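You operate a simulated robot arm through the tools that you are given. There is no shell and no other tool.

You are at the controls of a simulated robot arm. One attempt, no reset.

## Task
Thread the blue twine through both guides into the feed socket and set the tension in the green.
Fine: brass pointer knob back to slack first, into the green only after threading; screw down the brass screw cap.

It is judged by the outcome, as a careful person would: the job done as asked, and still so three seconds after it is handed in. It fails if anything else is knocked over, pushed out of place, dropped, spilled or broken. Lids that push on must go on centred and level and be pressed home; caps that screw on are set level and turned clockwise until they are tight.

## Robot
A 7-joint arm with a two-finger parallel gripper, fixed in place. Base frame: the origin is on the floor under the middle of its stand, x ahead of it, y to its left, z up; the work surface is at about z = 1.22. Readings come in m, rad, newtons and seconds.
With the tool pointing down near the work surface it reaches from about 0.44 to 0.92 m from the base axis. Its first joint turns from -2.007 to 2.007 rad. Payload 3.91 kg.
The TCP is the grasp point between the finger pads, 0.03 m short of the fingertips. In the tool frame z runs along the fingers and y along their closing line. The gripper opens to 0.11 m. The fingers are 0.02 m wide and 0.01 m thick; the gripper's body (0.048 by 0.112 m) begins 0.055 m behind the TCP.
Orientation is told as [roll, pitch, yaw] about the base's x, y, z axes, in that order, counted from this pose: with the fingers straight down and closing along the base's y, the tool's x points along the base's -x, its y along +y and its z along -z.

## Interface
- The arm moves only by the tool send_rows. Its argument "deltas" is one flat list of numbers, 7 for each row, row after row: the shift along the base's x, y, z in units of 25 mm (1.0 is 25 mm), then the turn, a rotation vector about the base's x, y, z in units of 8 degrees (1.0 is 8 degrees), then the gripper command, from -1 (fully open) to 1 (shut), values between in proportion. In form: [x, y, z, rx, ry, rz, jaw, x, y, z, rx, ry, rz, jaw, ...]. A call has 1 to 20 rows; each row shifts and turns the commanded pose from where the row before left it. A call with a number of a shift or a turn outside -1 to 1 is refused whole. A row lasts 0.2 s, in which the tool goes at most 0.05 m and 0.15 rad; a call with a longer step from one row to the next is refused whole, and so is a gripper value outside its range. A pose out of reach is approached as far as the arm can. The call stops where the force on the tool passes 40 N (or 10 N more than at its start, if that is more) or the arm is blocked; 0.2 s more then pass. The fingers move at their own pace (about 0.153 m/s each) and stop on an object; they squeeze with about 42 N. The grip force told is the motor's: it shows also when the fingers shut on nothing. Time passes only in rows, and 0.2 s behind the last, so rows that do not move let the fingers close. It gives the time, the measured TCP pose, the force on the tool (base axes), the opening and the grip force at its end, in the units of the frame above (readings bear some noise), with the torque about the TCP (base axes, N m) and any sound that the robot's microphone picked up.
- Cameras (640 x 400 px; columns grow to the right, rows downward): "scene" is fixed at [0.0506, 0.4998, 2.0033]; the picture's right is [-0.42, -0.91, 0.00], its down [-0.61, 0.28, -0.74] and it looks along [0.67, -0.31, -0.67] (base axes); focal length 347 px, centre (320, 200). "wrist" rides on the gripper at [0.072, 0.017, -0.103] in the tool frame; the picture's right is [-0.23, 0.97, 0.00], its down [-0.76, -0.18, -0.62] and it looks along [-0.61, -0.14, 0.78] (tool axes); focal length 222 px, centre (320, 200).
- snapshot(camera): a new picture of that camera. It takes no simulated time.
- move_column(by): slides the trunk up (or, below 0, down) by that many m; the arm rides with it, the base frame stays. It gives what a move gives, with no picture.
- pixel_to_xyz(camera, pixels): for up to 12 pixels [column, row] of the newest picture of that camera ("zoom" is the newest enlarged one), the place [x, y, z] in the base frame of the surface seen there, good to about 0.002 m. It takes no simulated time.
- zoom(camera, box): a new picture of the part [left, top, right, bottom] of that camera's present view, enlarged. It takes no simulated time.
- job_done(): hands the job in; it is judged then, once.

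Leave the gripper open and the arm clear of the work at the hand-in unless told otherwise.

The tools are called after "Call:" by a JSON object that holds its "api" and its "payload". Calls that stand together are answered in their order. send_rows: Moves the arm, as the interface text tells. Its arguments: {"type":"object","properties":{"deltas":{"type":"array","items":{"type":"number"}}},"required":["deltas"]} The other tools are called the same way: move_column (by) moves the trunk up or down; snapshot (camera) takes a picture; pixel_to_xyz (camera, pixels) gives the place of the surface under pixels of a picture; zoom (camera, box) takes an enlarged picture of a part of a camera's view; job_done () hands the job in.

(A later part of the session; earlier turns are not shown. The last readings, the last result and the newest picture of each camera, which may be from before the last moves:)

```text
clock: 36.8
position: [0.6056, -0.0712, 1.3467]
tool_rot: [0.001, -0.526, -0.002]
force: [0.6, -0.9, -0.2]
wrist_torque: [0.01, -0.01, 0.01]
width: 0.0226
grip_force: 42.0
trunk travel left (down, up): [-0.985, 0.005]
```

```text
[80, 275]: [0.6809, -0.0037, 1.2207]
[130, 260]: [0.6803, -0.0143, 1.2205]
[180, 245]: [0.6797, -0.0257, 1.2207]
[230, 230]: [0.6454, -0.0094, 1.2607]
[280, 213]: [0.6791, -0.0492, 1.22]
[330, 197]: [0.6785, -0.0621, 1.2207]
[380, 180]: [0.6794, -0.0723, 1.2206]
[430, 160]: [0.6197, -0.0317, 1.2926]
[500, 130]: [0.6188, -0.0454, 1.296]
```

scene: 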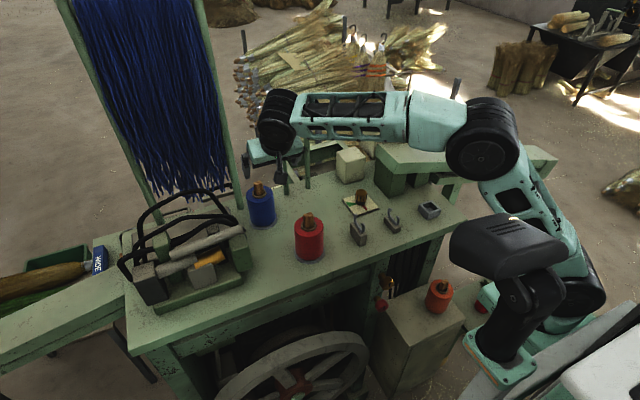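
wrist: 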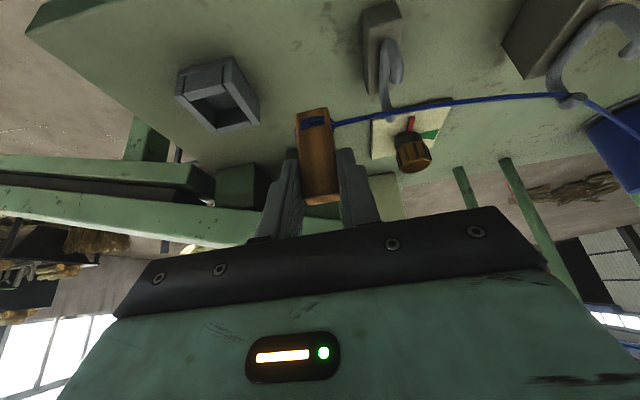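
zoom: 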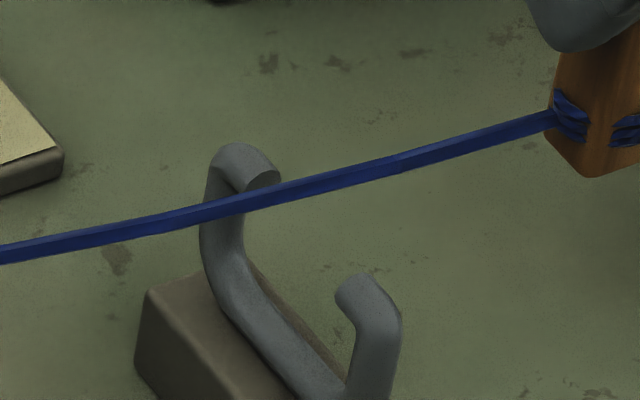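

At guide 1 the twine is tucked inside, under the far curl. At guide 2 it lies over the gap at x≈0.625, z≈1.29. I'll lower 41 mm to drop it into guide 2.

Call:
{"api": "send_rows", "payload": {"deltas": [0, 0, -0.41, 0, 0, 0, 1, 0, 0, -0.41, 0, 0, 0, 1, 0, 0, -0.41, 0, 0, 0, 1, 0, 0, -0.41, 0, 0, 0, 1, 0, 0, 0, 0, 0, 0, 1]}}

Call:
{"api": "zoom", "payload": {"camera": "scene", "box": [340, 190, 430, 245]}}

Call:
{"api": "snapshot", "payload": {"camera": "wrist"}}

Call:
{"api": "zoom", "payload": {"camera": "scene", "box": [376, 200, 412, 226]}}

```text
clock: 38.0
position: [0.6058, -0.0707, 1.306]
tool_rot: [0.0, -0.524, -0.001]
force: [0.5, -1.3, -0.3]
wrist_torque: [-0.04, -0.01, -0.03]
width: 0.0229
grip_force: 42.1
trunk travel left (down, up): [-0.985, 0.005]
```

```text
7.11 times, centred on (385, 218) of scene
```

zoom: 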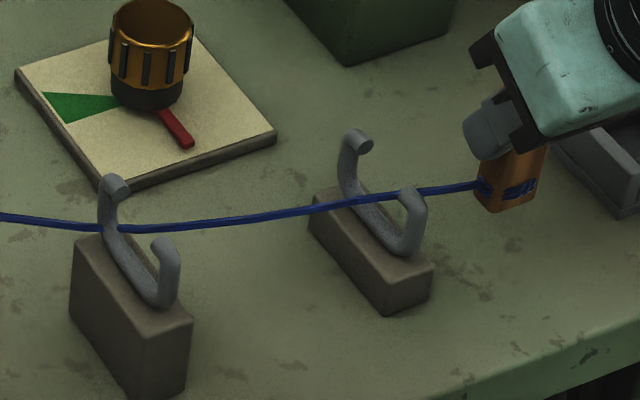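

```text
taken
```

wrist: 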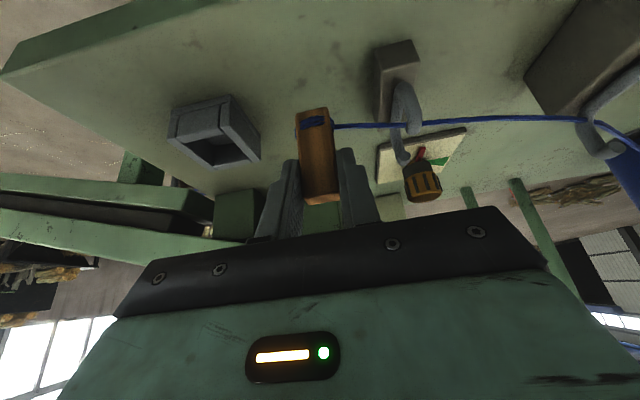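

```text
15.38 times, centred on (394, 213) of scene
```

zoom: 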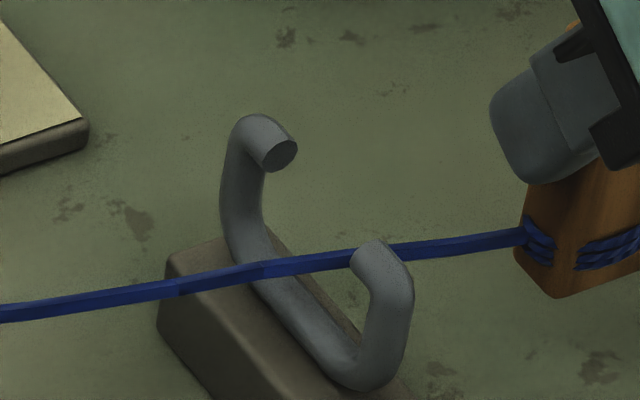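

The twine is now inside both guides. Next I'll measure the socket's opening in detail.

Call:
{"api": "zoom", "payload": {"camera": "wrist", "box": [160, 85, 270, 170]}}

Call:
{"api": "pixel_to_xyz", "payload": {"camera": "zoom", "pixels": [[115, 215], [300, 180], [460, 345], [260, 370], [60, 240], [370, 230], [130, 260], [420, 330], [250, 300], [350, 240], [200, 200], [280, 340]]}}

Call:
{"api": "zoom", "payload": {"camera": "scene", "box": [412, 194, 446, 224]}}

Call:
{"api": "pixel_to_xyz", "payload": {"camera": "zoom", "pixels": [[310, 90], [200, 180], [260, 130], [360, 250], [430, 180], [310, 200], [250, 190], [370, 150], [320, 260], [300, 120], [390, 200], [270, 240]]}}

```text
4.71 times, centred on (215, 128) of wrist
```

zoom: 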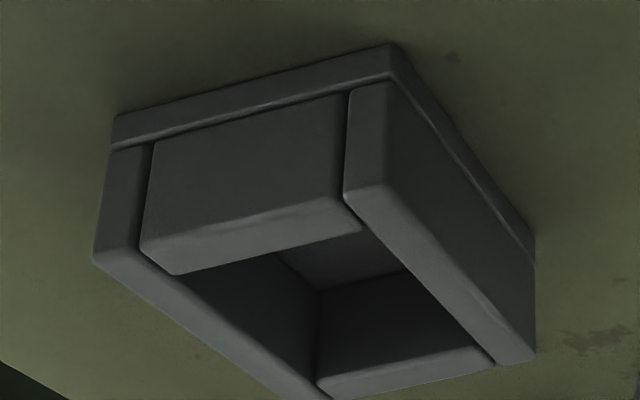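

```text
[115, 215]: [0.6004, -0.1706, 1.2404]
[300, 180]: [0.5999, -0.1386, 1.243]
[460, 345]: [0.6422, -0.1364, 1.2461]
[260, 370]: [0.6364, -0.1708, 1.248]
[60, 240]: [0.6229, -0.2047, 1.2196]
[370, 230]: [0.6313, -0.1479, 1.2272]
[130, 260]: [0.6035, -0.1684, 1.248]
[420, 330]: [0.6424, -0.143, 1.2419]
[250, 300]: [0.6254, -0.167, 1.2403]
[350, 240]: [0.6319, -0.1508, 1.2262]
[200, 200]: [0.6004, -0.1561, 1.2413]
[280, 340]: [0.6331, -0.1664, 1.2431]
```

```text
13.33 times, centred on (429, 209) of scene
```

zoom: 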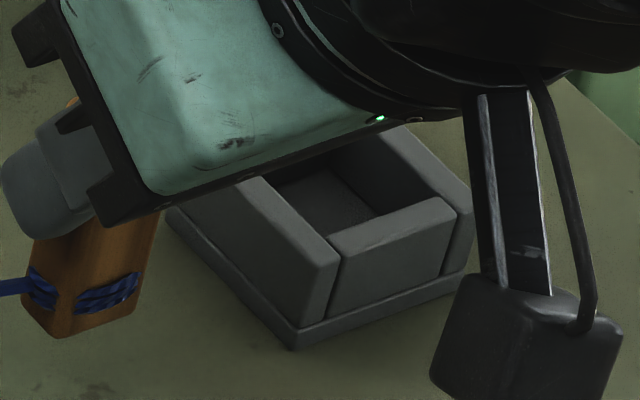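

```text
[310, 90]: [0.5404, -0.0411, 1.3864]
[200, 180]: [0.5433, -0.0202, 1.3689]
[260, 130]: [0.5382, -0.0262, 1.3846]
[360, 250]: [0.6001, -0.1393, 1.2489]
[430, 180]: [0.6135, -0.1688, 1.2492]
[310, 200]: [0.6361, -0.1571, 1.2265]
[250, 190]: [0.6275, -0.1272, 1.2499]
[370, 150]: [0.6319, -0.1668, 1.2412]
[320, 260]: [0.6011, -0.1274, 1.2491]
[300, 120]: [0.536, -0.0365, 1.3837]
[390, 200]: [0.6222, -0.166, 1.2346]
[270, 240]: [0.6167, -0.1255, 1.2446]
```

The socket opening is about 35 x 34 mm, centred near (0.6247,-0.1497), with its top at z≈1.249 and floor at 1.227. I'll measure the peg's actual position in hand to align it.

Call:
{"api": "zoom", "payload": {"camera": "wrist", "box": [280, 90, 360, 210]}}

Call:
{"api": "pixel_to_xyz", "payload": {"camera": "zoom", "pixels": [[275, 75], [345, 70], [280, 180], [365, 180], [320, 180], [310, 65], [320, 100], [370, 110], [258, 130], [330, 360]]}}

```text
3.33 times, centred on (320, 150) of wrist
```

zoom: 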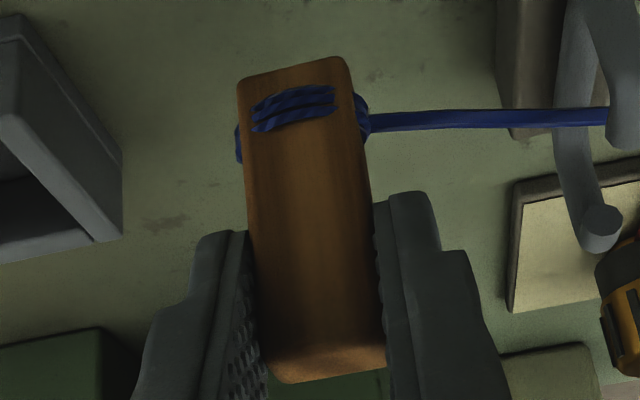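

```text
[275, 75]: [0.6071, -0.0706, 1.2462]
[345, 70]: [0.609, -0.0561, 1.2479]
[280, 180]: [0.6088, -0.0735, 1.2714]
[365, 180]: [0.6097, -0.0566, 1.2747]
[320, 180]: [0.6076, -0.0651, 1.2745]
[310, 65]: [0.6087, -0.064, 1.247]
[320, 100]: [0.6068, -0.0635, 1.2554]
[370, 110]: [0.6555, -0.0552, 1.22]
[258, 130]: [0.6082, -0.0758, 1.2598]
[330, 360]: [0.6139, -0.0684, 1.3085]
```

The peg centre is about 10 mm ahead of the TCP and 2 mm to its +y. I'll raise 11 mm and move over the socket at TCP (0.615,-0.152).

Call:
{"api": "send_rows", "payload": {"deltas": [0, 0, 0.44, 0, 0, 0, 1, 0.074, -0.648, 0, 0, 0, 0, 1, 0.074, -0.648, 0, 0, 0, 0, 1, 0.074, -0.648, 0, 0, 0, 0, 1, 0.074, -0.648, 0, 0, 0, 0, 1, 0.074, -0.648, 0, 0, 0, 0, 1, 0, 0, 0, 0, 0, 0, 1]}}

Call:
{"api": "snapshot", "payload": {"camera": "wrist"}}

Call:
{"api": "zoom", "payload": {"camera": "wrist", "box": [260, 70, 400, 170]}}

Call:
{"api": "zoom", "payload": {"camera": "scene", "box": [340, 180, 450, 245]}}

```text
clock: 39.6
position: [0.6149, -0.1498, 1.3179]
tool_rot: [-0.002, -0.525, -0.002]
force: [0.7, -0.1, -0.9]
wrist_torque: [0.0, 0.01, 0.01]
width: 0.0226
grip_force: 42.5
trunk travel left (down, up): [-0.985, 0.005]
```

```text
taken
```

wrist: 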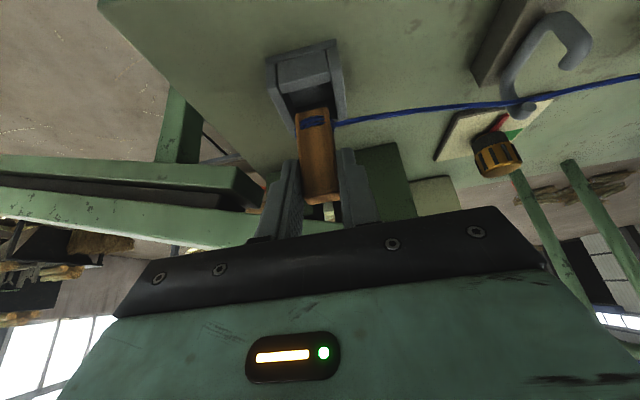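

```text
4.00 times, centred on (330, 120) of wrist
```

zoom: 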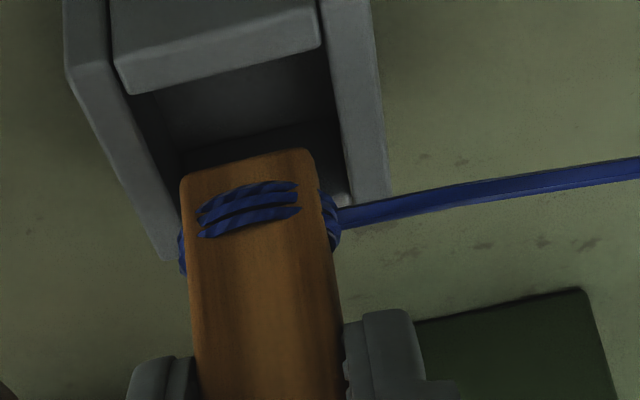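

```text
5.82 times, centred on (395, 212) of scene
```

zoom: 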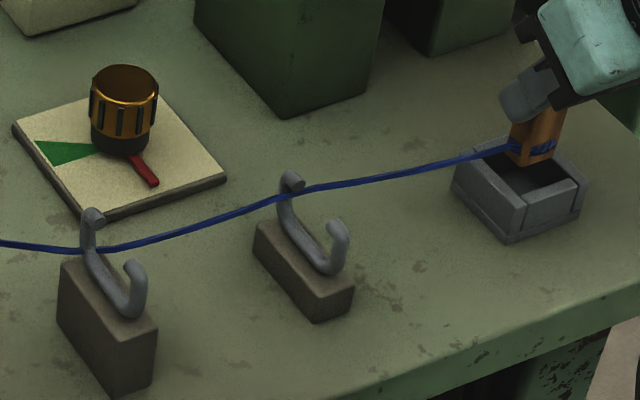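

The peg is above the socket. I'll measure the peg edges against the wall edges to fine-align.

Call:
{"api": "zoom", "payload": {"camera": "wrist", "box": [260, 70, 400, 170]}}

Call:
{"api": "pixel_to_xyz", "payload": {"camera": "zoom", "pixels": [[195, 250], [325, 250], [190, 180], [305, 160], [250, 155], [125, 80], [325, 40], [350, 100], [95, 100], [220, 60], [360, 195], [165, 250]]}}

Call:
{"api": "zoom", "payload": {"camera": "scene", "box": [412, 190, 450, 224]}}

Call:
{"api": "pixel_to_xyz", "payload": {"camera": "zoom", "pixels": [[250, 150], [300, 175], [350, 160], [240, 210], [300, 250], [370, 300], [430, 250], [340, 230], [400, 230], [200, 190], [280, 200], [480, 235]]}}

```text
4.00 times, centred on (330, 120) of wrist
```

zoom: 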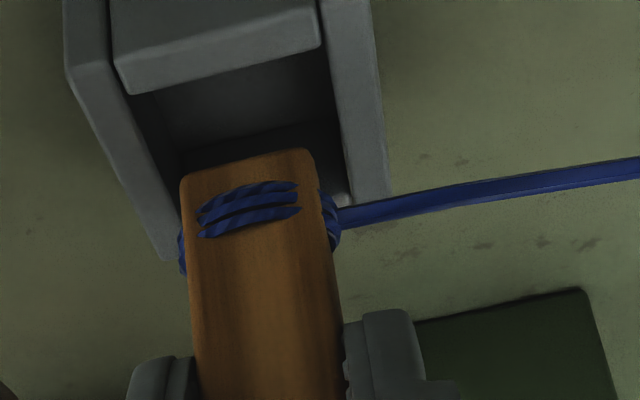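

```text
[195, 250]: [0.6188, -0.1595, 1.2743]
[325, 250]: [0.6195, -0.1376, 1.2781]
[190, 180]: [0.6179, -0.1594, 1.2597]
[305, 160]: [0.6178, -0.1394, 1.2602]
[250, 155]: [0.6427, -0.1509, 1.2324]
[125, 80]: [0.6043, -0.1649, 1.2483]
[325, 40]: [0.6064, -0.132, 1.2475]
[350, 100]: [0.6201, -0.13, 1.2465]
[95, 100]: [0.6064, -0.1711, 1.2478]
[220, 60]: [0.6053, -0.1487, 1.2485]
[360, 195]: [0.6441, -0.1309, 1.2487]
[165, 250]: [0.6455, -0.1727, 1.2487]
```

```text
11.76 times, centred on (431, 207) of scene
```

zoom: 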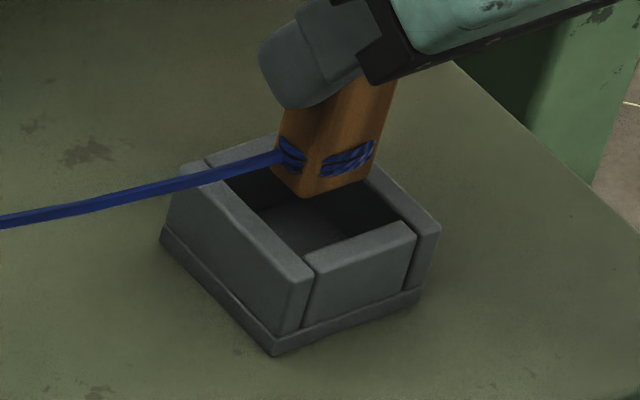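

```text
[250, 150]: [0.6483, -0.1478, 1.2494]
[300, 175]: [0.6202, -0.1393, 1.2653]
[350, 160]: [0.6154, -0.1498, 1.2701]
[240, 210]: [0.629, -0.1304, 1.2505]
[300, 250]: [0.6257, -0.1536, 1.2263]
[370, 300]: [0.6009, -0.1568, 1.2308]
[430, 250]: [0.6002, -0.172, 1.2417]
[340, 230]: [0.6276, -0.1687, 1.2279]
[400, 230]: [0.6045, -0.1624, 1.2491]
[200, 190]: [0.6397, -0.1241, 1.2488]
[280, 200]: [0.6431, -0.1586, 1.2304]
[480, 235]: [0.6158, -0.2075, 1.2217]
```

The peg spans y -0.1605 to -0.137 and the opening spans -0.1675 to -0.132, so I'll nudge -1 mm in y. Then I'll lower slowly into the socket and watch the force.

Call:
{"api": "send_rows", "payload": {"deltas": [-0.02, -0.045, -0.2, 0, 0, 0, 1, 0, 0, -0.25, 0, 0, 0, 1, 0, 0, -0.25, 0, 0, 0, 1, 0, 0, -0.25, 0, 0, 0, 1, 0, 0, -0.15, 0, 0, 0, 1]}}

Call:
{"api": "zoom", "payload": {"camera": "scene", "box": [412, 190, 450, 224]}}

Call:
{"api": "snapshot", "payload": {"camera": "wrist"}}

```text
clock: 40.8
position: [0.6144, -0.1521, 1.2904]
tool_rot: [0.001, -0.524, -0.005]
force: [-0.1, -0.4, 0.2]
wrist_torque: [0.05, -0.01, 0.02]
width: 0.0228
grip_force: 41.7
trunk travel left (down, up): [-0.985, 0.005]
```

```text
11.76 times, centred on (431, 207) of scene
```

zoom: 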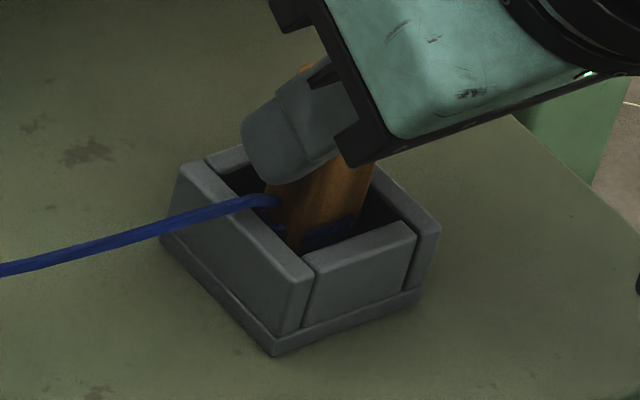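

```text
taken
```

wrist: 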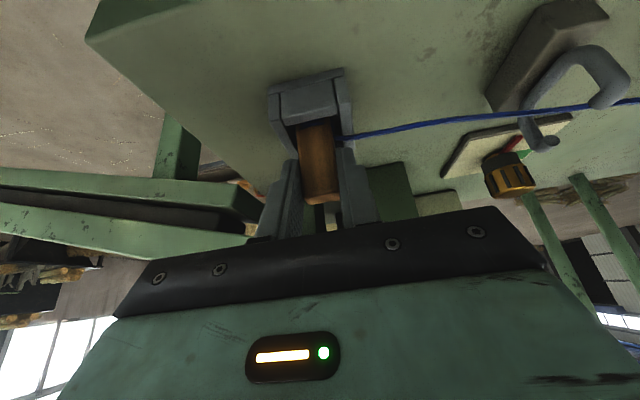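

There is no resistance, and the peg is in the socket about 2 mm above the floor. I'll lower in small steps until it seats.

Call:
{"api": "send_rows", "payload": {"deltas": [0, 0, -0.05, 0, 0, 0, 1, 0, 0, -0.05, 0, 0, 0, 1, 0, 0, -0.03, 0, 0, 0, 1]}}

```text
clock: 41.6
position: [0.6151, -0.1504, 1.2888]
tool_rot: [-0.002, -0.527, -0.001]
force: [-3.2, 1.4, 15.7]
wrist_torque: [0.1, 0.05, 0.01]
width: 0.0227
grip_force: 42.2
trunk travel left (down, up): [-0.985, 0.005]
```

Contact at 16 N, so the peg rests on the socket floor. I'll check the twine at both guides before releasing.

Call:
{"api": "zoom", "payload": {"camera": "scene", "box": [340, 190, 440, 250]}}

Call:
{"api": "zoom", "payload": {"camera": "scene", "box": [376, 200, 412, 226]}}

Call:
{"api": "zoom", "payload": {"camera": "scene", "box": [346, 206, 376, 230]}}

```text
6.40 times, centred on (390, 220) of scene
```

zoom: 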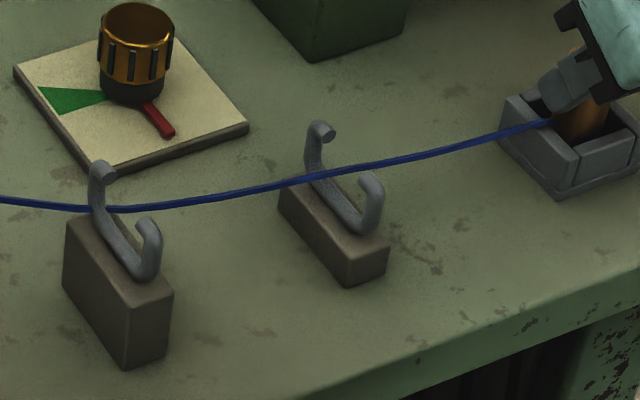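

```text
15.38 times, centred on (394, 213) of scene
```

zoom: 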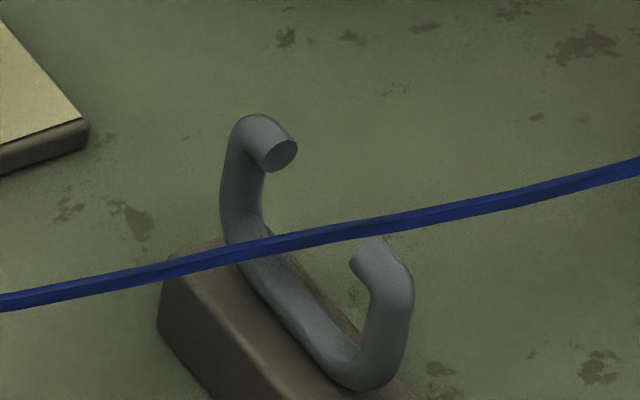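

```text
16.00 times, centred on (361, 218) of scene
```

zoom: 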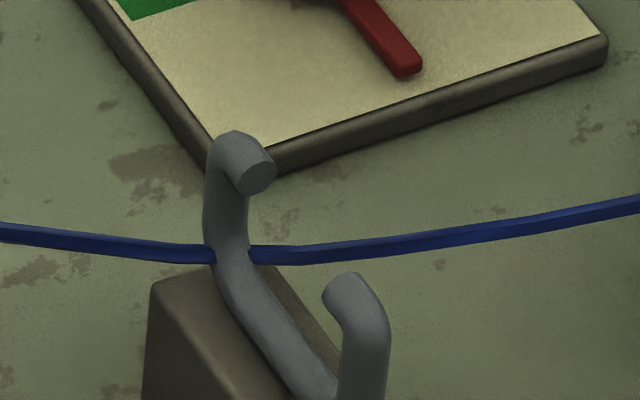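

At guide 1 the far arm now hides the twine where they cross. I need to know whether it went outside the arm or is just pressing against it.

Call:
{"api": "pixel_to_xyz", "payload": {"camera": "zoom", "pixels": [[100, 243], [150, 249], [190, 253], [205, 254], [215, 245], [228, 253], [240, 253], [260, 254], [280, 254], [320, 250], [370, 245], [420, 238]]}}

Call:
{"api": "zoom", "payload": {"camera": "scene", "box": [352, 212, 368, 224]}}

Call:
{"api": "zoom", "payload": {"camera": "wrist", "box": [480, 20, 640, 160]}}

```text
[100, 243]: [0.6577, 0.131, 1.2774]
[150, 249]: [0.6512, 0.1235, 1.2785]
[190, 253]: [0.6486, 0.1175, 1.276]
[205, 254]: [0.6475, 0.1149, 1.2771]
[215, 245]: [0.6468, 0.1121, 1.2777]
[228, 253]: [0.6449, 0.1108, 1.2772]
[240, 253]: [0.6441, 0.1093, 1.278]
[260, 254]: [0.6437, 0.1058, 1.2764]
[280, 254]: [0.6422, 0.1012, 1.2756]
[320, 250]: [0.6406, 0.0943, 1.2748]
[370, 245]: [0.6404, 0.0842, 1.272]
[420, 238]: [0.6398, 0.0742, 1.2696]
```

```text
16.00 times, centred on (360, 218) of scene
```

zoom: 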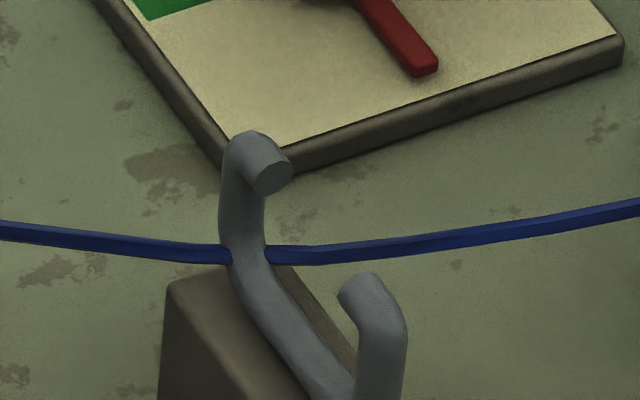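

```text
2.86 times, centred on (560, 90) of wrist
```

zoom: 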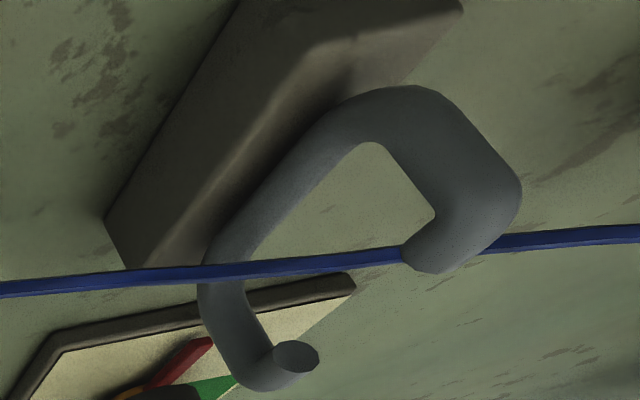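

The twine bends right at the far arm at x≈0.646, z≈1.277. A straight run to the spool would cross at x≈0.69, so the arm is holding it from the inside. I'll hold still for a second to see whether it is stable.

Call:
{"api": "send_rows", "payload": {"deltas": [0, 0, 0, 0, 0, 0, 1, 0, 0, 0, 0, 0, 0, 1, 0, 0, 0, 0, 0, 0, 1, 0, 0, 0, 0, 0, 0, 1]}}

Call:
{"api": "zoom", "payload": {"camera": "scene", "box": [352, 212, 368, 224]}}

Call:
{"api": "pixel_to_xyz", "payload": {"camera": "zoom", "pixels": [[100, 243], [180, 253], [220, 256], [270, 256], [300, 254], [400, 243], [500, 230], [240, 240], [250, 200], [250, 290]]}}

```text
clock: 42.6
position: [0.6158, -0.1506, 1.2879]
tool_rot: [0.0, -0.527, -0.002]
force: [1.2, 0.0, 25.4]
wrist_torque: [0.02, -0.28, 0.04]
width: 0.0228
grip_force: 42.2
trunk travel left (down, up): [-0.985, 0.005]
```

```text
16.00 times, centred on (360, 218) of scene
```

zoom: 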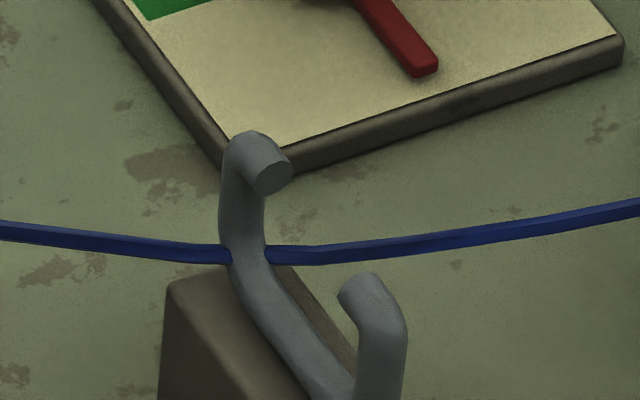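

```text
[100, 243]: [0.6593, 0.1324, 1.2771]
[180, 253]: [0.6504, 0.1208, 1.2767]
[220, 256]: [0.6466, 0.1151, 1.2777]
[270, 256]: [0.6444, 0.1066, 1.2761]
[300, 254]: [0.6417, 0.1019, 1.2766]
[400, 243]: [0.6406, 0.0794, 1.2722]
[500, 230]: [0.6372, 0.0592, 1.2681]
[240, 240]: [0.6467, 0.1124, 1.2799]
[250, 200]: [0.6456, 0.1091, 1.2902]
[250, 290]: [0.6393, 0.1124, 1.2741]
```

It is stable. The peg is pressed at 25 N, so I'll ease off 1 mm and then open the fingers moderately to about 50 mm.

Call:
{"api": "send_rows", "payload": {"deltas": [0, 0, 0.04, 0, 0, 0, 1, 0, 0, 0, 0, 0, 0, 0.45, 0, 0, 0, 0, 0, 0, 0.1, 0, 0, 0, 0, 0, 0, 0.1]}}

Call:
{"api": "snapshot", "payload": {"camera": "wrist"}}

Call:
{"api": "zoom", "payload": {"camera": "scene", "box": [400, 180, 460, 230]}}

```text
clock: 43.6
position: [0.6144, -0.1513, 1.2878]
tool_rot: [0.0, -0.525, -0.001]
force: [-0.1, 0.4, 0.9]
wrist_torque: [-0.01, 0.0, 0.01]
width: 0.0497
grip_force: 0.1
trunk travel left (down, up): [-0.985, 0.005]
```

```text
taken
```

wrist: 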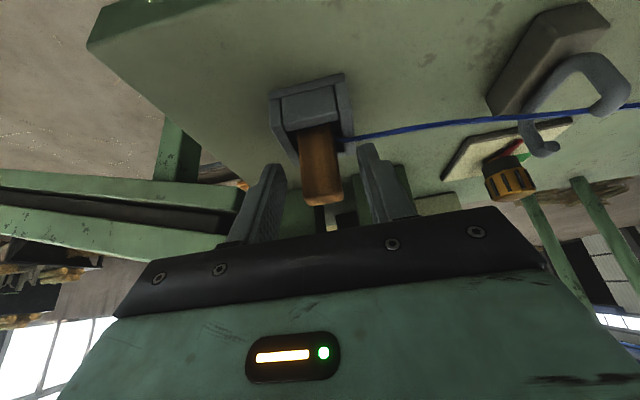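

```text
8.00 times, centred on (430, 205) of scene
```

zoom: 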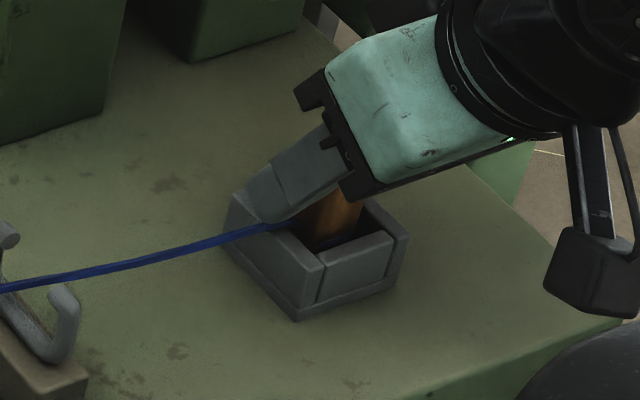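

The peg stands free in the socket. I'll back out along the tool axis, up and backward.

Call:
{"api": "send_rows", "payload": {"deltas": [-0.2, 0, 0.35, 0, 0, 0, 0.1, -0.3, 0, 0.52, 0, 0, 0, 0.1, -0.4, 0, 0.7, 0, 0, 0, 0, -0.45, 0, 0.78, 0, 0, 0, -0.2, -0.45, 0, 0.78, 0, 0, 0, -0.2, -0.45, 0, 0.78, 0, 0, 0, -0.2]}}

Call:
{"api": "snapshot", "payload": {"camera": "wrist"}}

Call:
{"api": "zoom", "payload": {"camera": "scene", "box": [340, 180, 450, 245]}}

Call:
{"api": "zoom", "payload": {"camera": "scene", "box": [410, 185, 450, 225]}}

```text
clock: 45.2
position: [0.5739, -0.0871, 1.3544]
tool_rot: [0.008, -0.515, 0.173]
force: [0.6, 0.2, -0.4]
wrist_torque: [-0.03, 0.0, -0.03]
width: 0.0661
grip_force: 0.1
out of reach, approached as far as the arm can: row 4, 5, 6
trunk travel left (down, up): [-0.985, 0.005]
stopped in row 6: the arm was blocked; the commanded pose is now the measured one
```

```text
taken
```

wrist: 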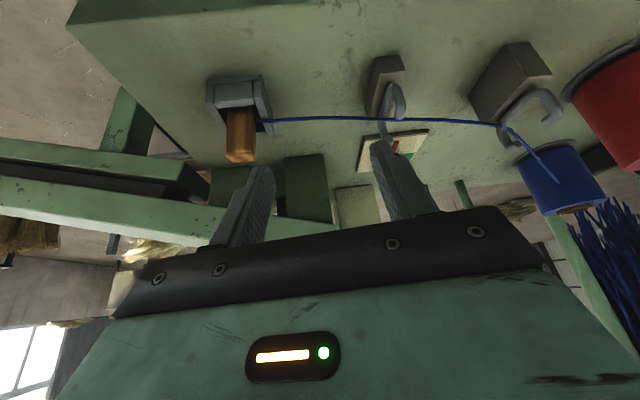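

```text
5.82 times, centred on (395, 212) of scene
```

zoom: 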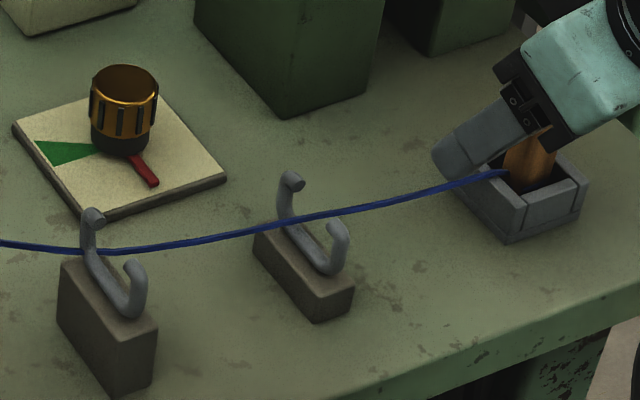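

```text
10.00 times, centred on (430, 205) of scene
```

zoom: 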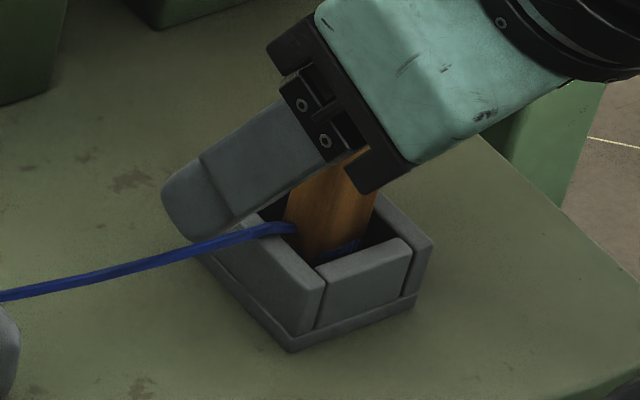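

The arm folded too close and was pushed sideways, though the peg and twine look intact. I'll look at the whole scene.

Call:
{"api": "snapshot", "payload": {"camera": "scene"}}

Call:
{"api": "zoom", "payload": {"camera": "wrist", "box": [190, 60, 560, 230]}}

```text
taken
```

scene: 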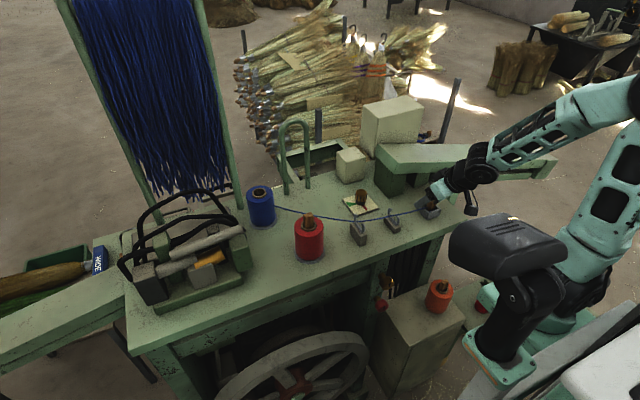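

```text
1.73 times, centred on (375, 145) of wrist
```

zoom: 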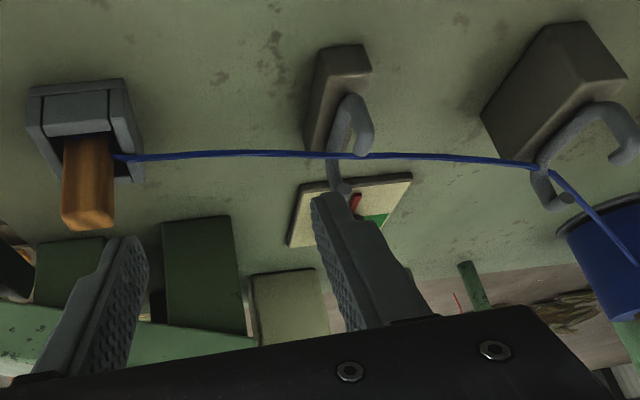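

The peg stands in the socket and the twine runs through both guides. I'll rise while un-tilting the tool to vertical, which brings the arm back into a comfortable reach.

Call:
{"api": "send_rows", "payload": {"deltas": [0, 0, 0.5, 0, 0, 0, -0.2, 0.1, 0, 0.7, 0, 0.6, -0.2, -0.2, 0.2, 0, 0.7, 0, 0.6, -0.2, -0.2, 0.2, 0, 0.7, 0, 0.6, -0.2, -0.2, 0.2, 0, 0.5, 0, 0.6, -0.2, -0.2, 0.2, 0, 0.3, 0, 0.6, -0.2, -0.2, 0.2, 0, 0, 0, 0.6, -0.2, -0.2, 0, 0, 0, 0, 0, 0, -0.2]}}

Call:
{"api": "snapshot", "payload": {"camera": "scene"}}

Call:
{"api": "snapshot", "payload": {"camera": "wrist"}}

```text
clock: 47.0
position: [0.6017, -0.0873, 1.4395]
tool_rot: [0.049, -0.014, -0.012]
force: [-0.2, -0.3, 0.6]
wrist_torque: [0.0, 0.01, -0.01]
width: 0.0661
grip_force: 0.0
trunk travel left (down, up): [-0.985, 0.005]
```

```text
taken
```

scene: 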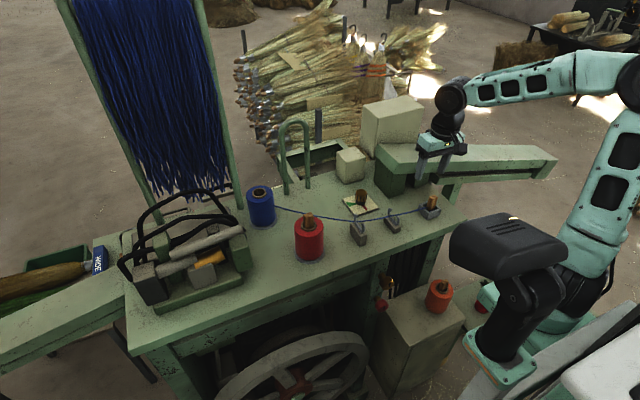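

```text
taken
```

wrist: 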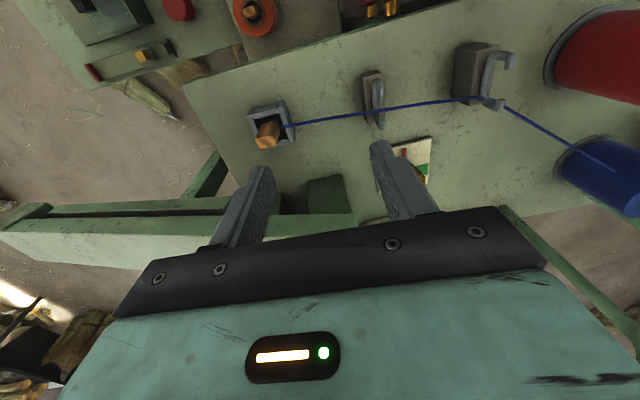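

The tool is vertical again. I'll check the thread closely from this better viewpoint.

Call:
{"api": "zoom", "payload": {"camera": "wrist", "box": [430, 30, 540, 130]}}

Call:
{"api": "zoom", "payload": {"camera": "wrist", "box": [330, 60, 410, 140]}}

Call:
{"api": "zoom", "payload": {"camera": "wrist", "box": [230, 85, 320, 165]}}

Call:
{"api": "zoom", "payload": {"camera": "scene", "box": [340, 180, 450, 250]}}

```text
4.00 times, centred on (485, 80) of wrist
```

zoom: 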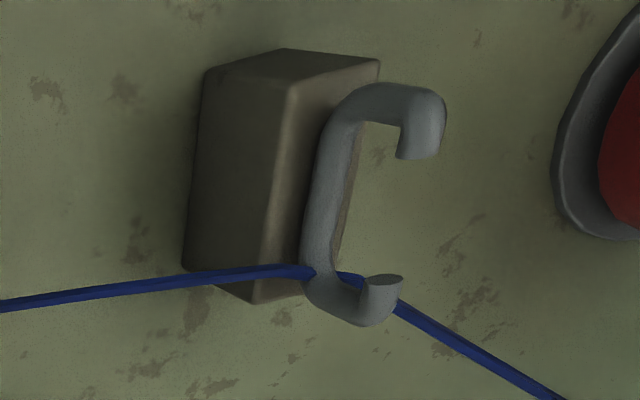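

```text
5.00 times, centred on (370, 100) of wrist
```

zoom: 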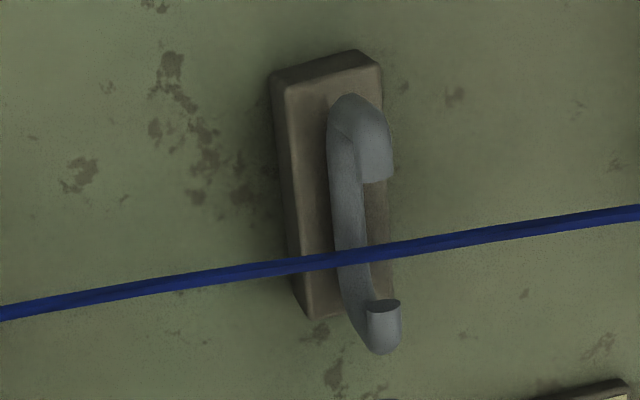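

```text
5.00 times, centred on (275, 125) of wrist
```

zoom: 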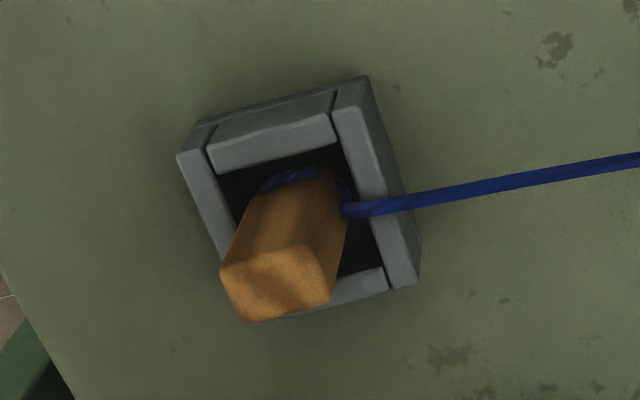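

```text
5.71 times, centred on (395, 215) of scene
```

zoom: 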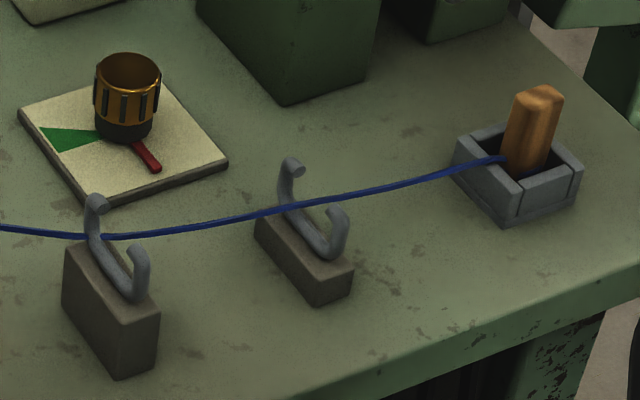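

The thread runs inside guide 1 under its far curl, across guide 2, and to the peg in the socket. Next is the knob: I'll measure the pointer's present direction and the green edges.

Call:
{"api": "zoom", "payload": {"camera": "scene", "box": [340, 185, 385, 220]}}

Call:
{"api": "pixel_to_xyz", "payload": {"camera": "zoom", "pixels": [[330, 200], [345, 220], [360, 240], [375, 258], [90, 170], [130, 215], [230, 180], [300, 100], [250, 100], [350, 100], [300, 80], [300, 120]]}}

```text
11.43 times, centred on (362, 202) of scene
```

zoom: 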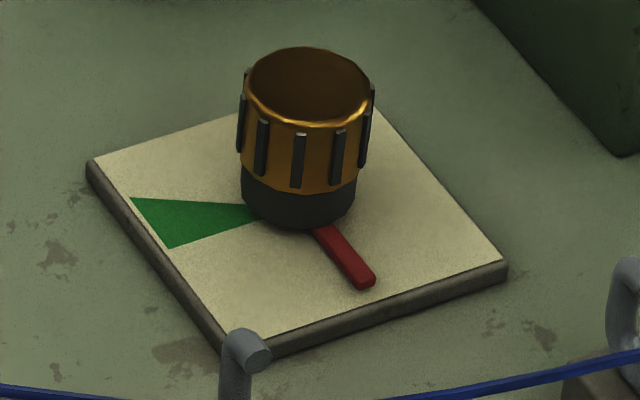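

```text
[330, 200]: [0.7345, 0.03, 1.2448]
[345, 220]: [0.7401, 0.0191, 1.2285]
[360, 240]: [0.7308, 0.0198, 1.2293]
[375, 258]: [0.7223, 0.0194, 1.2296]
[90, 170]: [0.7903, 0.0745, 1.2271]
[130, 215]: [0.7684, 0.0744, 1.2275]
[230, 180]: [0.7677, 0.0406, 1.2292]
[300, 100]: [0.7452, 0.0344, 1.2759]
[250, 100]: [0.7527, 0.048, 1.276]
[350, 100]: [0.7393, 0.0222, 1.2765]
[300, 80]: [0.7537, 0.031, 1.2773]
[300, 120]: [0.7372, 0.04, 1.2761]
```

Call:
{"api": "pixel_to_xyz", "payload": {"camera": "zoom", "pixels": [[330, 240], [340, 252], [350, 262], [360, 272], [367, 278], [133, 199], [172, 246], [245, 208], [200, 240], [180, 201]]}}

```text
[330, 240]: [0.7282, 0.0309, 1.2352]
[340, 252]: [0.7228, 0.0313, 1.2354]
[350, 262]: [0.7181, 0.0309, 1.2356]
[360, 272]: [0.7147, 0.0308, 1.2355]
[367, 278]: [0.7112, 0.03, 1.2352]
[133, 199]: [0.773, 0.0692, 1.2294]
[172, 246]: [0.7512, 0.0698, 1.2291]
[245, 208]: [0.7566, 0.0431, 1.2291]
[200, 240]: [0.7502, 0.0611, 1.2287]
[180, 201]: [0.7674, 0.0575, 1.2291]
```

The pointer is exactly along -x (slack), and the green spans 90° to 120° clockwise from there. The target is 105° clockwise. I'll level the tool, go above the knob with yaw +52°, and open fully.

Call:
{"api": "send_rows", "payload": {"deltas": [0, 0, 0, -0.35, 0.1, 0.086, -1, 0, 0.94, 0, 0, 0, 0.6, -1, 0, 0.94, 0, 0, 0, 0.6, -1, 0, 0.94, 0, 0, 0, 0.6, -1, 0, 0.94, 0, 0, 0, 0.6, -1, 0, 0.94, 0, 0, 0, 0.6, -1, 0.99, 0, 0, 0, 0, 0.58, -1, 0.99, 0, 0, 0, 0, 0.58, -1, 0.99, 0, 0, 0, 0, 0.58, -1, 0.99, 0, 0, 0, 0, 0.58, -1, 0.99, 0, 0, 0, 0, 0.58, -1, 0.99, 0, 0, 0, 0, 0.58, -1, 0, 0, -0.9, 0, 0, 0, -1, 0, 0, -0.9, 0, 0, 0, -1]}}

Call:
{"api": "snapshot", "payload": {"camera": "wrist"}}

Call:
{"api": "snapshot", "payload": {"camera": "scene"}}

```text
clock: 50.0
position: [0.7487, 0.0297, 1.3942]
tool_rot: [-0.001, 0.0, 0.907]
force: [-0.6, -0.6, 0.4]
wrist_torque: [-0.01, 0.0, -0.03]
width: 0.1098
grip_force: 0.1
trunk travel left (down, up): [-0.985, 0.005]
```

```text
taken
```

wrist: 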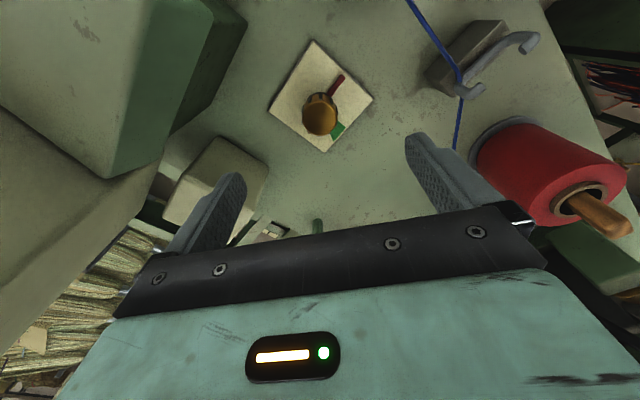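

```text
taken
```

scene: 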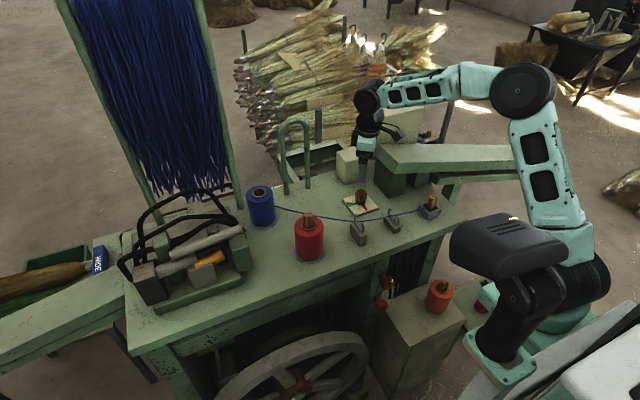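

I'm above the knob. I'll descend to z≈1.277 around it, as before.

Call:
{"api": "send_rows", "payload": {"deltas": [0.06, 0.03, -0.78, 0, 0, 0, -1, 0, 0, -0.78, 0, 0, 0, -1, 0, 0, -0.78, 0, 0, 0, -1, 0, 0, -0.78, 0, 0, 0, -1, 0, 0, -0.78, 0, 0, 0, -1, 0, 0, -0.78, 0, 0, 0, -1, 0, 0, 0, 0, 0, 0, 0.2, 0, 0, 0, 0, 0, 0, 1, 0, 0, 0, 0, 0, 0, 1, 0, 0, 0, 0, 0, 0, 1]}}

Call:
{"api": "zoom", "payload": {"camera": "scene", "box": [325, 150, 405, 210]}}

```text
clock: 52.2
position: [0.7508, 0.0309, 1.2786]
tool_rot: [0.002, -0.002, 0.905]
force: [-4.3, 3.1, 0.0]
wrist_torque: [0.22, 0.04, -0.02]
width: 0.0356
grip_force: 44.9
trunk travel left (down, up): [-0.985, 0.005]
```

```text
6.67 times, centred on (365, 180) of scene
```

zoom: 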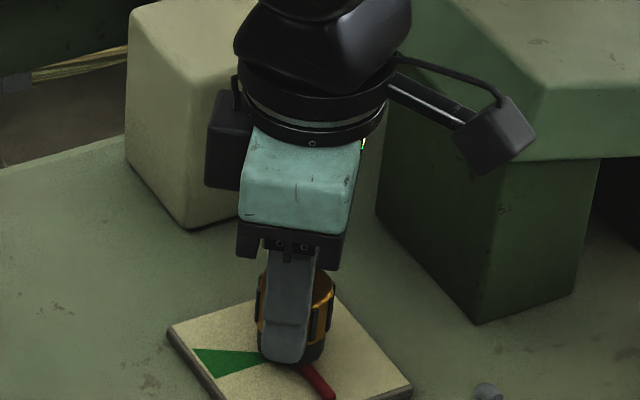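

Gripped, with low side force. I'll turn clockwise 48° first and check.

Call:
{"api": "send_rows", "payload": {"deltas": [0, 0, 0, 0, 0, -0.75, 1, 0, 0, 0, 0, 0, -0.75, 1, 0, 0, 0, 0, 0, -0.75, 1, 0, 0, 0, 0, 0, -0.75, 1, 0, 0, 0, 0, 0, -0.75, 1, 0, 0, 0, 0, 0, -0.75, 1, 0, 0, 0, 0, 0, -0.75, 1, 0, 0, 0, 0, 0, -0.75, 1]}}

Call:
{"api": "zoom", "payload": {"camera": "scene", "box": [325, 150, 405, 210]}}

```text
clock: 54.0
position: [0.7513, 0.0304, 1.2776]
tool_rot: [-0.002, -0.001, 0.066]
force: [-2.7, -0.3, -2.6]
wrist_torque: [-0.16, -0.11, 0.04]
width: 0.0355
grip_force: 44.3
trunk travel left (down, up): [-0.985, 0.005]
```

```text
6.67 times, centred on (365, 180) of scene
```

zoom: 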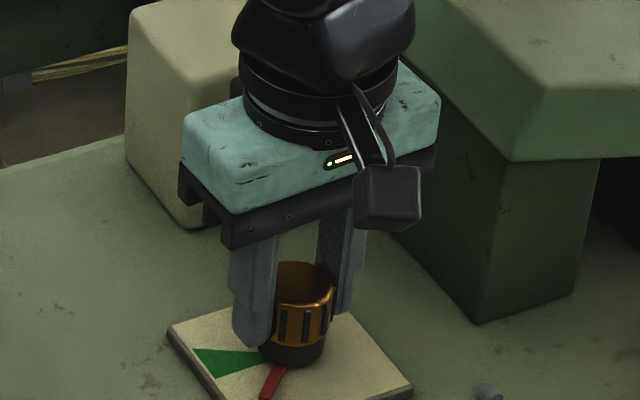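

It has turned 48°. I'll continue another 48° and check before the final few.

Call:
{"api": "send_rows", "payload": {"deltas": [0, 0, 0, 0, 0, -0.75, 1, 0, 0, 0, 0, 0, -0.75, 1, 0, 0, 0, 0, 0, -0.75, 1, 0, 0, 0, 0, 0, -0.75, 1, 0, 0, 0, 0, 0, -0.75, 1, 0, 0, 0, 0, 0, -0.75, 1, 0, 0, 0, 0, 0, -0.75, 1, 0, 0, 0, 0, 0, -0.75, 1]}}

Call:
{"api": "zoom", "payload": {"camera": "scene", "box": [325, 150, 405, 210]}}

Call:
{"api": "zoom", "payload": {"camera": "scene", "box": [345, 190, 375, 212]}}

Call:
{"api": "pixel_to_xyz", "payload": {"camera": "zoom", "pixels": [[100, 260], [150, 250], [200, 240], [120, 280], [160, 275]]}}

```text
clock: 55.8
position: [0.7508, 0.0288, 1.2781]
tool_rot: [0.0, -0.001, -0.772]
force: [-2.7, -11.8, 4.1]
wrist_torque: [-0.14, 0.39, 0.01]
width: 0.0356
grip_force: 45.0
trunk travel left (down, up): [-0.985, 0.005]
```

```text
6.67 times, centred on (365, 180) of scene
```

zoom: 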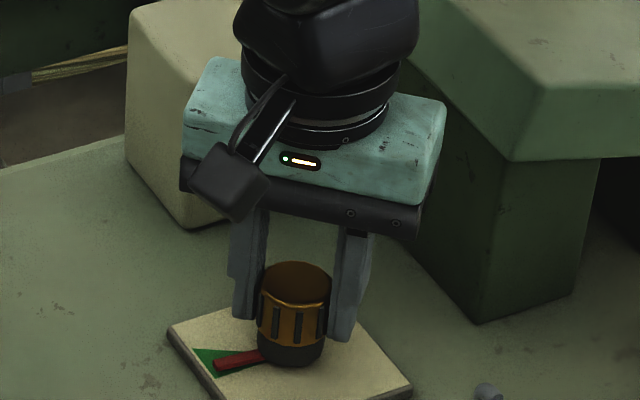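

```text
16.00 times, centred on (360, 201) of scene
```

zoom: 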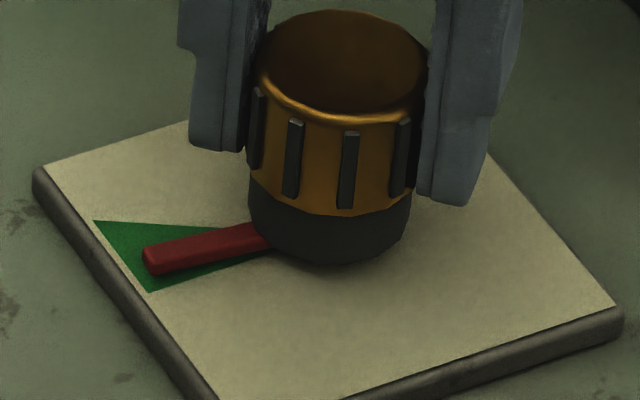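

```text
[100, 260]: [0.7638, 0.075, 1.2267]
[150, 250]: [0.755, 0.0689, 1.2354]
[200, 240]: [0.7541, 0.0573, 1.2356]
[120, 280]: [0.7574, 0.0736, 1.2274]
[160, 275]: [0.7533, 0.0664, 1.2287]
```

The pointer is at about 6° clockwise of +y, already inside the green. I'll turn 9.5° more to reach the middle, with a small +y correction.

Call:
{"api": "send_rows", "payload": {"deltas": [0, -0.03, 0, 0, 0, -0.4, 1, 0, 0, 0, 0, 0, -0.4, 1, 0, 0, 0, 0, 0, -0.4, 1, 0, 0, 0, 0, 0, 0, 1]}}

Call:
{"api": "zoom", "payload": {"camera": "scene", "box": [345, 190, 375, 212]}}

Call:
{"api": "pixel_to_xyz", "payload": {"camera": "zoom", "pixels": [[145, 240], [150, 245], [200, 235], [230, 232], [135, 245]]}}

Call:
{"api": "zoom", "payload": {"camera": "scene", "box": [340, 190, 450, 250]}}

```text
clock: 56.8
position: [0.7526, 0.0283, 1.2774]
tool_rot: [-0.001, -0.004, -0.938]
force: [-3.1, -12.7, -2.6]
wrist_torque: [-0.73, -0.29, 0.01]
width: 0.0355
grip_force: 45.5
trunk travel left (down, up): [-0.985, 0.005]
```

```text
16.00 times, centred on (360, 201) of scene
```

zoom: 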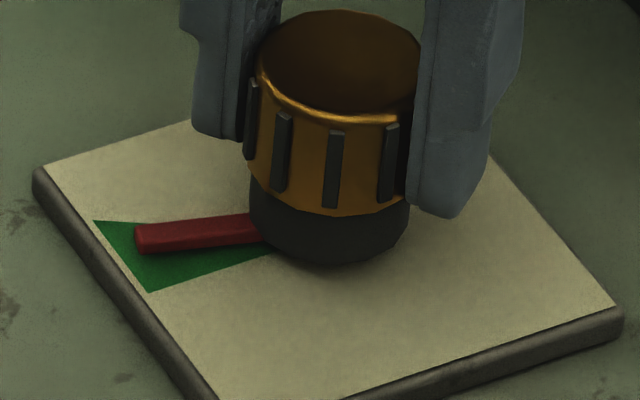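

```text
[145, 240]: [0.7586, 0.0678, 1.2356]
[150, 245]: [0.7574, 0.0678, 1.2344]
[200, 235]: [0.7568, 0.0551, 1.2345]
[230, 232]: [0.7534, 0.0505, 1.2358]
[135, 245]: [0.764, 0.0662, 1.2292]
```

```text
5.82 times, centred on (395, 220) of scene
```

zoom: 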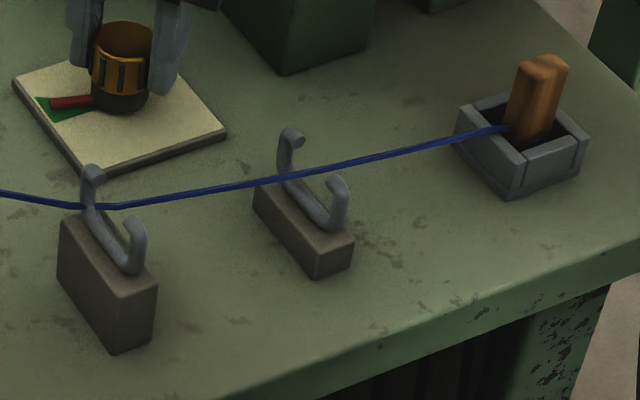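

The pointer is at about 13° clockwise of +y, near the middle of the green at 15°. I'll open and rise straight up.

Call:
{"api": "send_rows", "payload": {"deltas": [0, 0, 0, 0, 0, 0, 0.2, 0, 0, 0, 0, 0, 0, -1, 0, 0, 0, 0, 0, 0, -1, 0, 0, 0.7, 0, 0, 0, -1, 0, 0, 0.9, 0, 0, 0, -1, 0, 0, 0.9, 0, 0, 0, -1, 0, 0, 0.9, 0, 0, 0, -1, 0, 0, 0.9, 0, 0, 0, -1, 0, 0, 0.9, 0, 0, 0, -1]}}

Call:
{"api": "snapshot", "payload": {"camera": "wrist"}}

Call:
{"api": "zoom", "payload": {"camera": "scene", "box": [340, 185, 385, 220]}}

Call:
{"api": "zoom", "payload": {"camera": "wrist", "box": [270, 40, 380, 150]}}

```text
clock: 58.8
position: [0.7526, 0.0289, 1.4079]
tool_rot: [0.001, -0.004, -0.937]
force: [1.3, -0.2, -0.1]
wrist_torque: [0.0, -0.02, -0.02]
width: 0.1101
grip_force: 0.1
trunk travel left (down, up): [-0.985, 0.005]
```

```text
taken
```

wrist: 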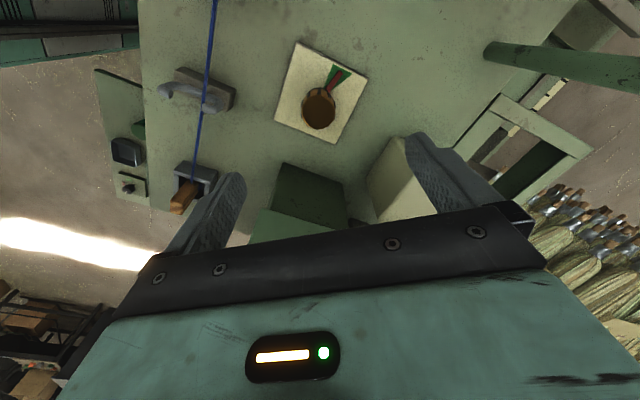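

```text
11.43 times, centred on (362, 202) of scene
```

zoom: 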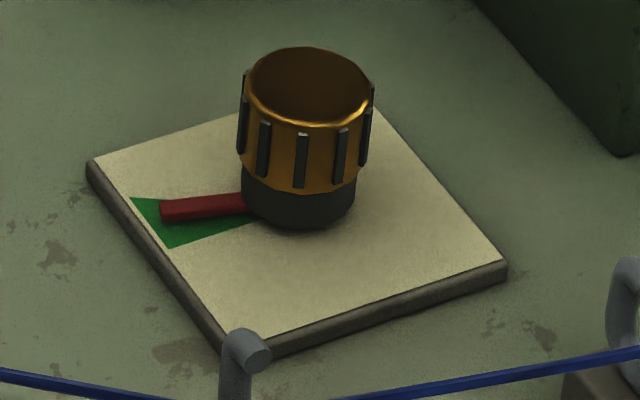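

```text
3.64 times, centred on (325, 95) of wrist
```

zoom: 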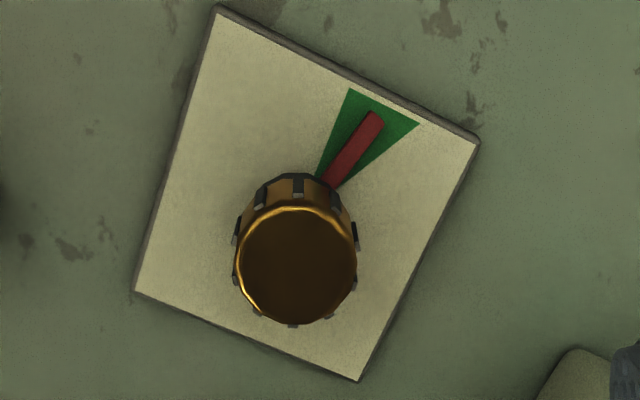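

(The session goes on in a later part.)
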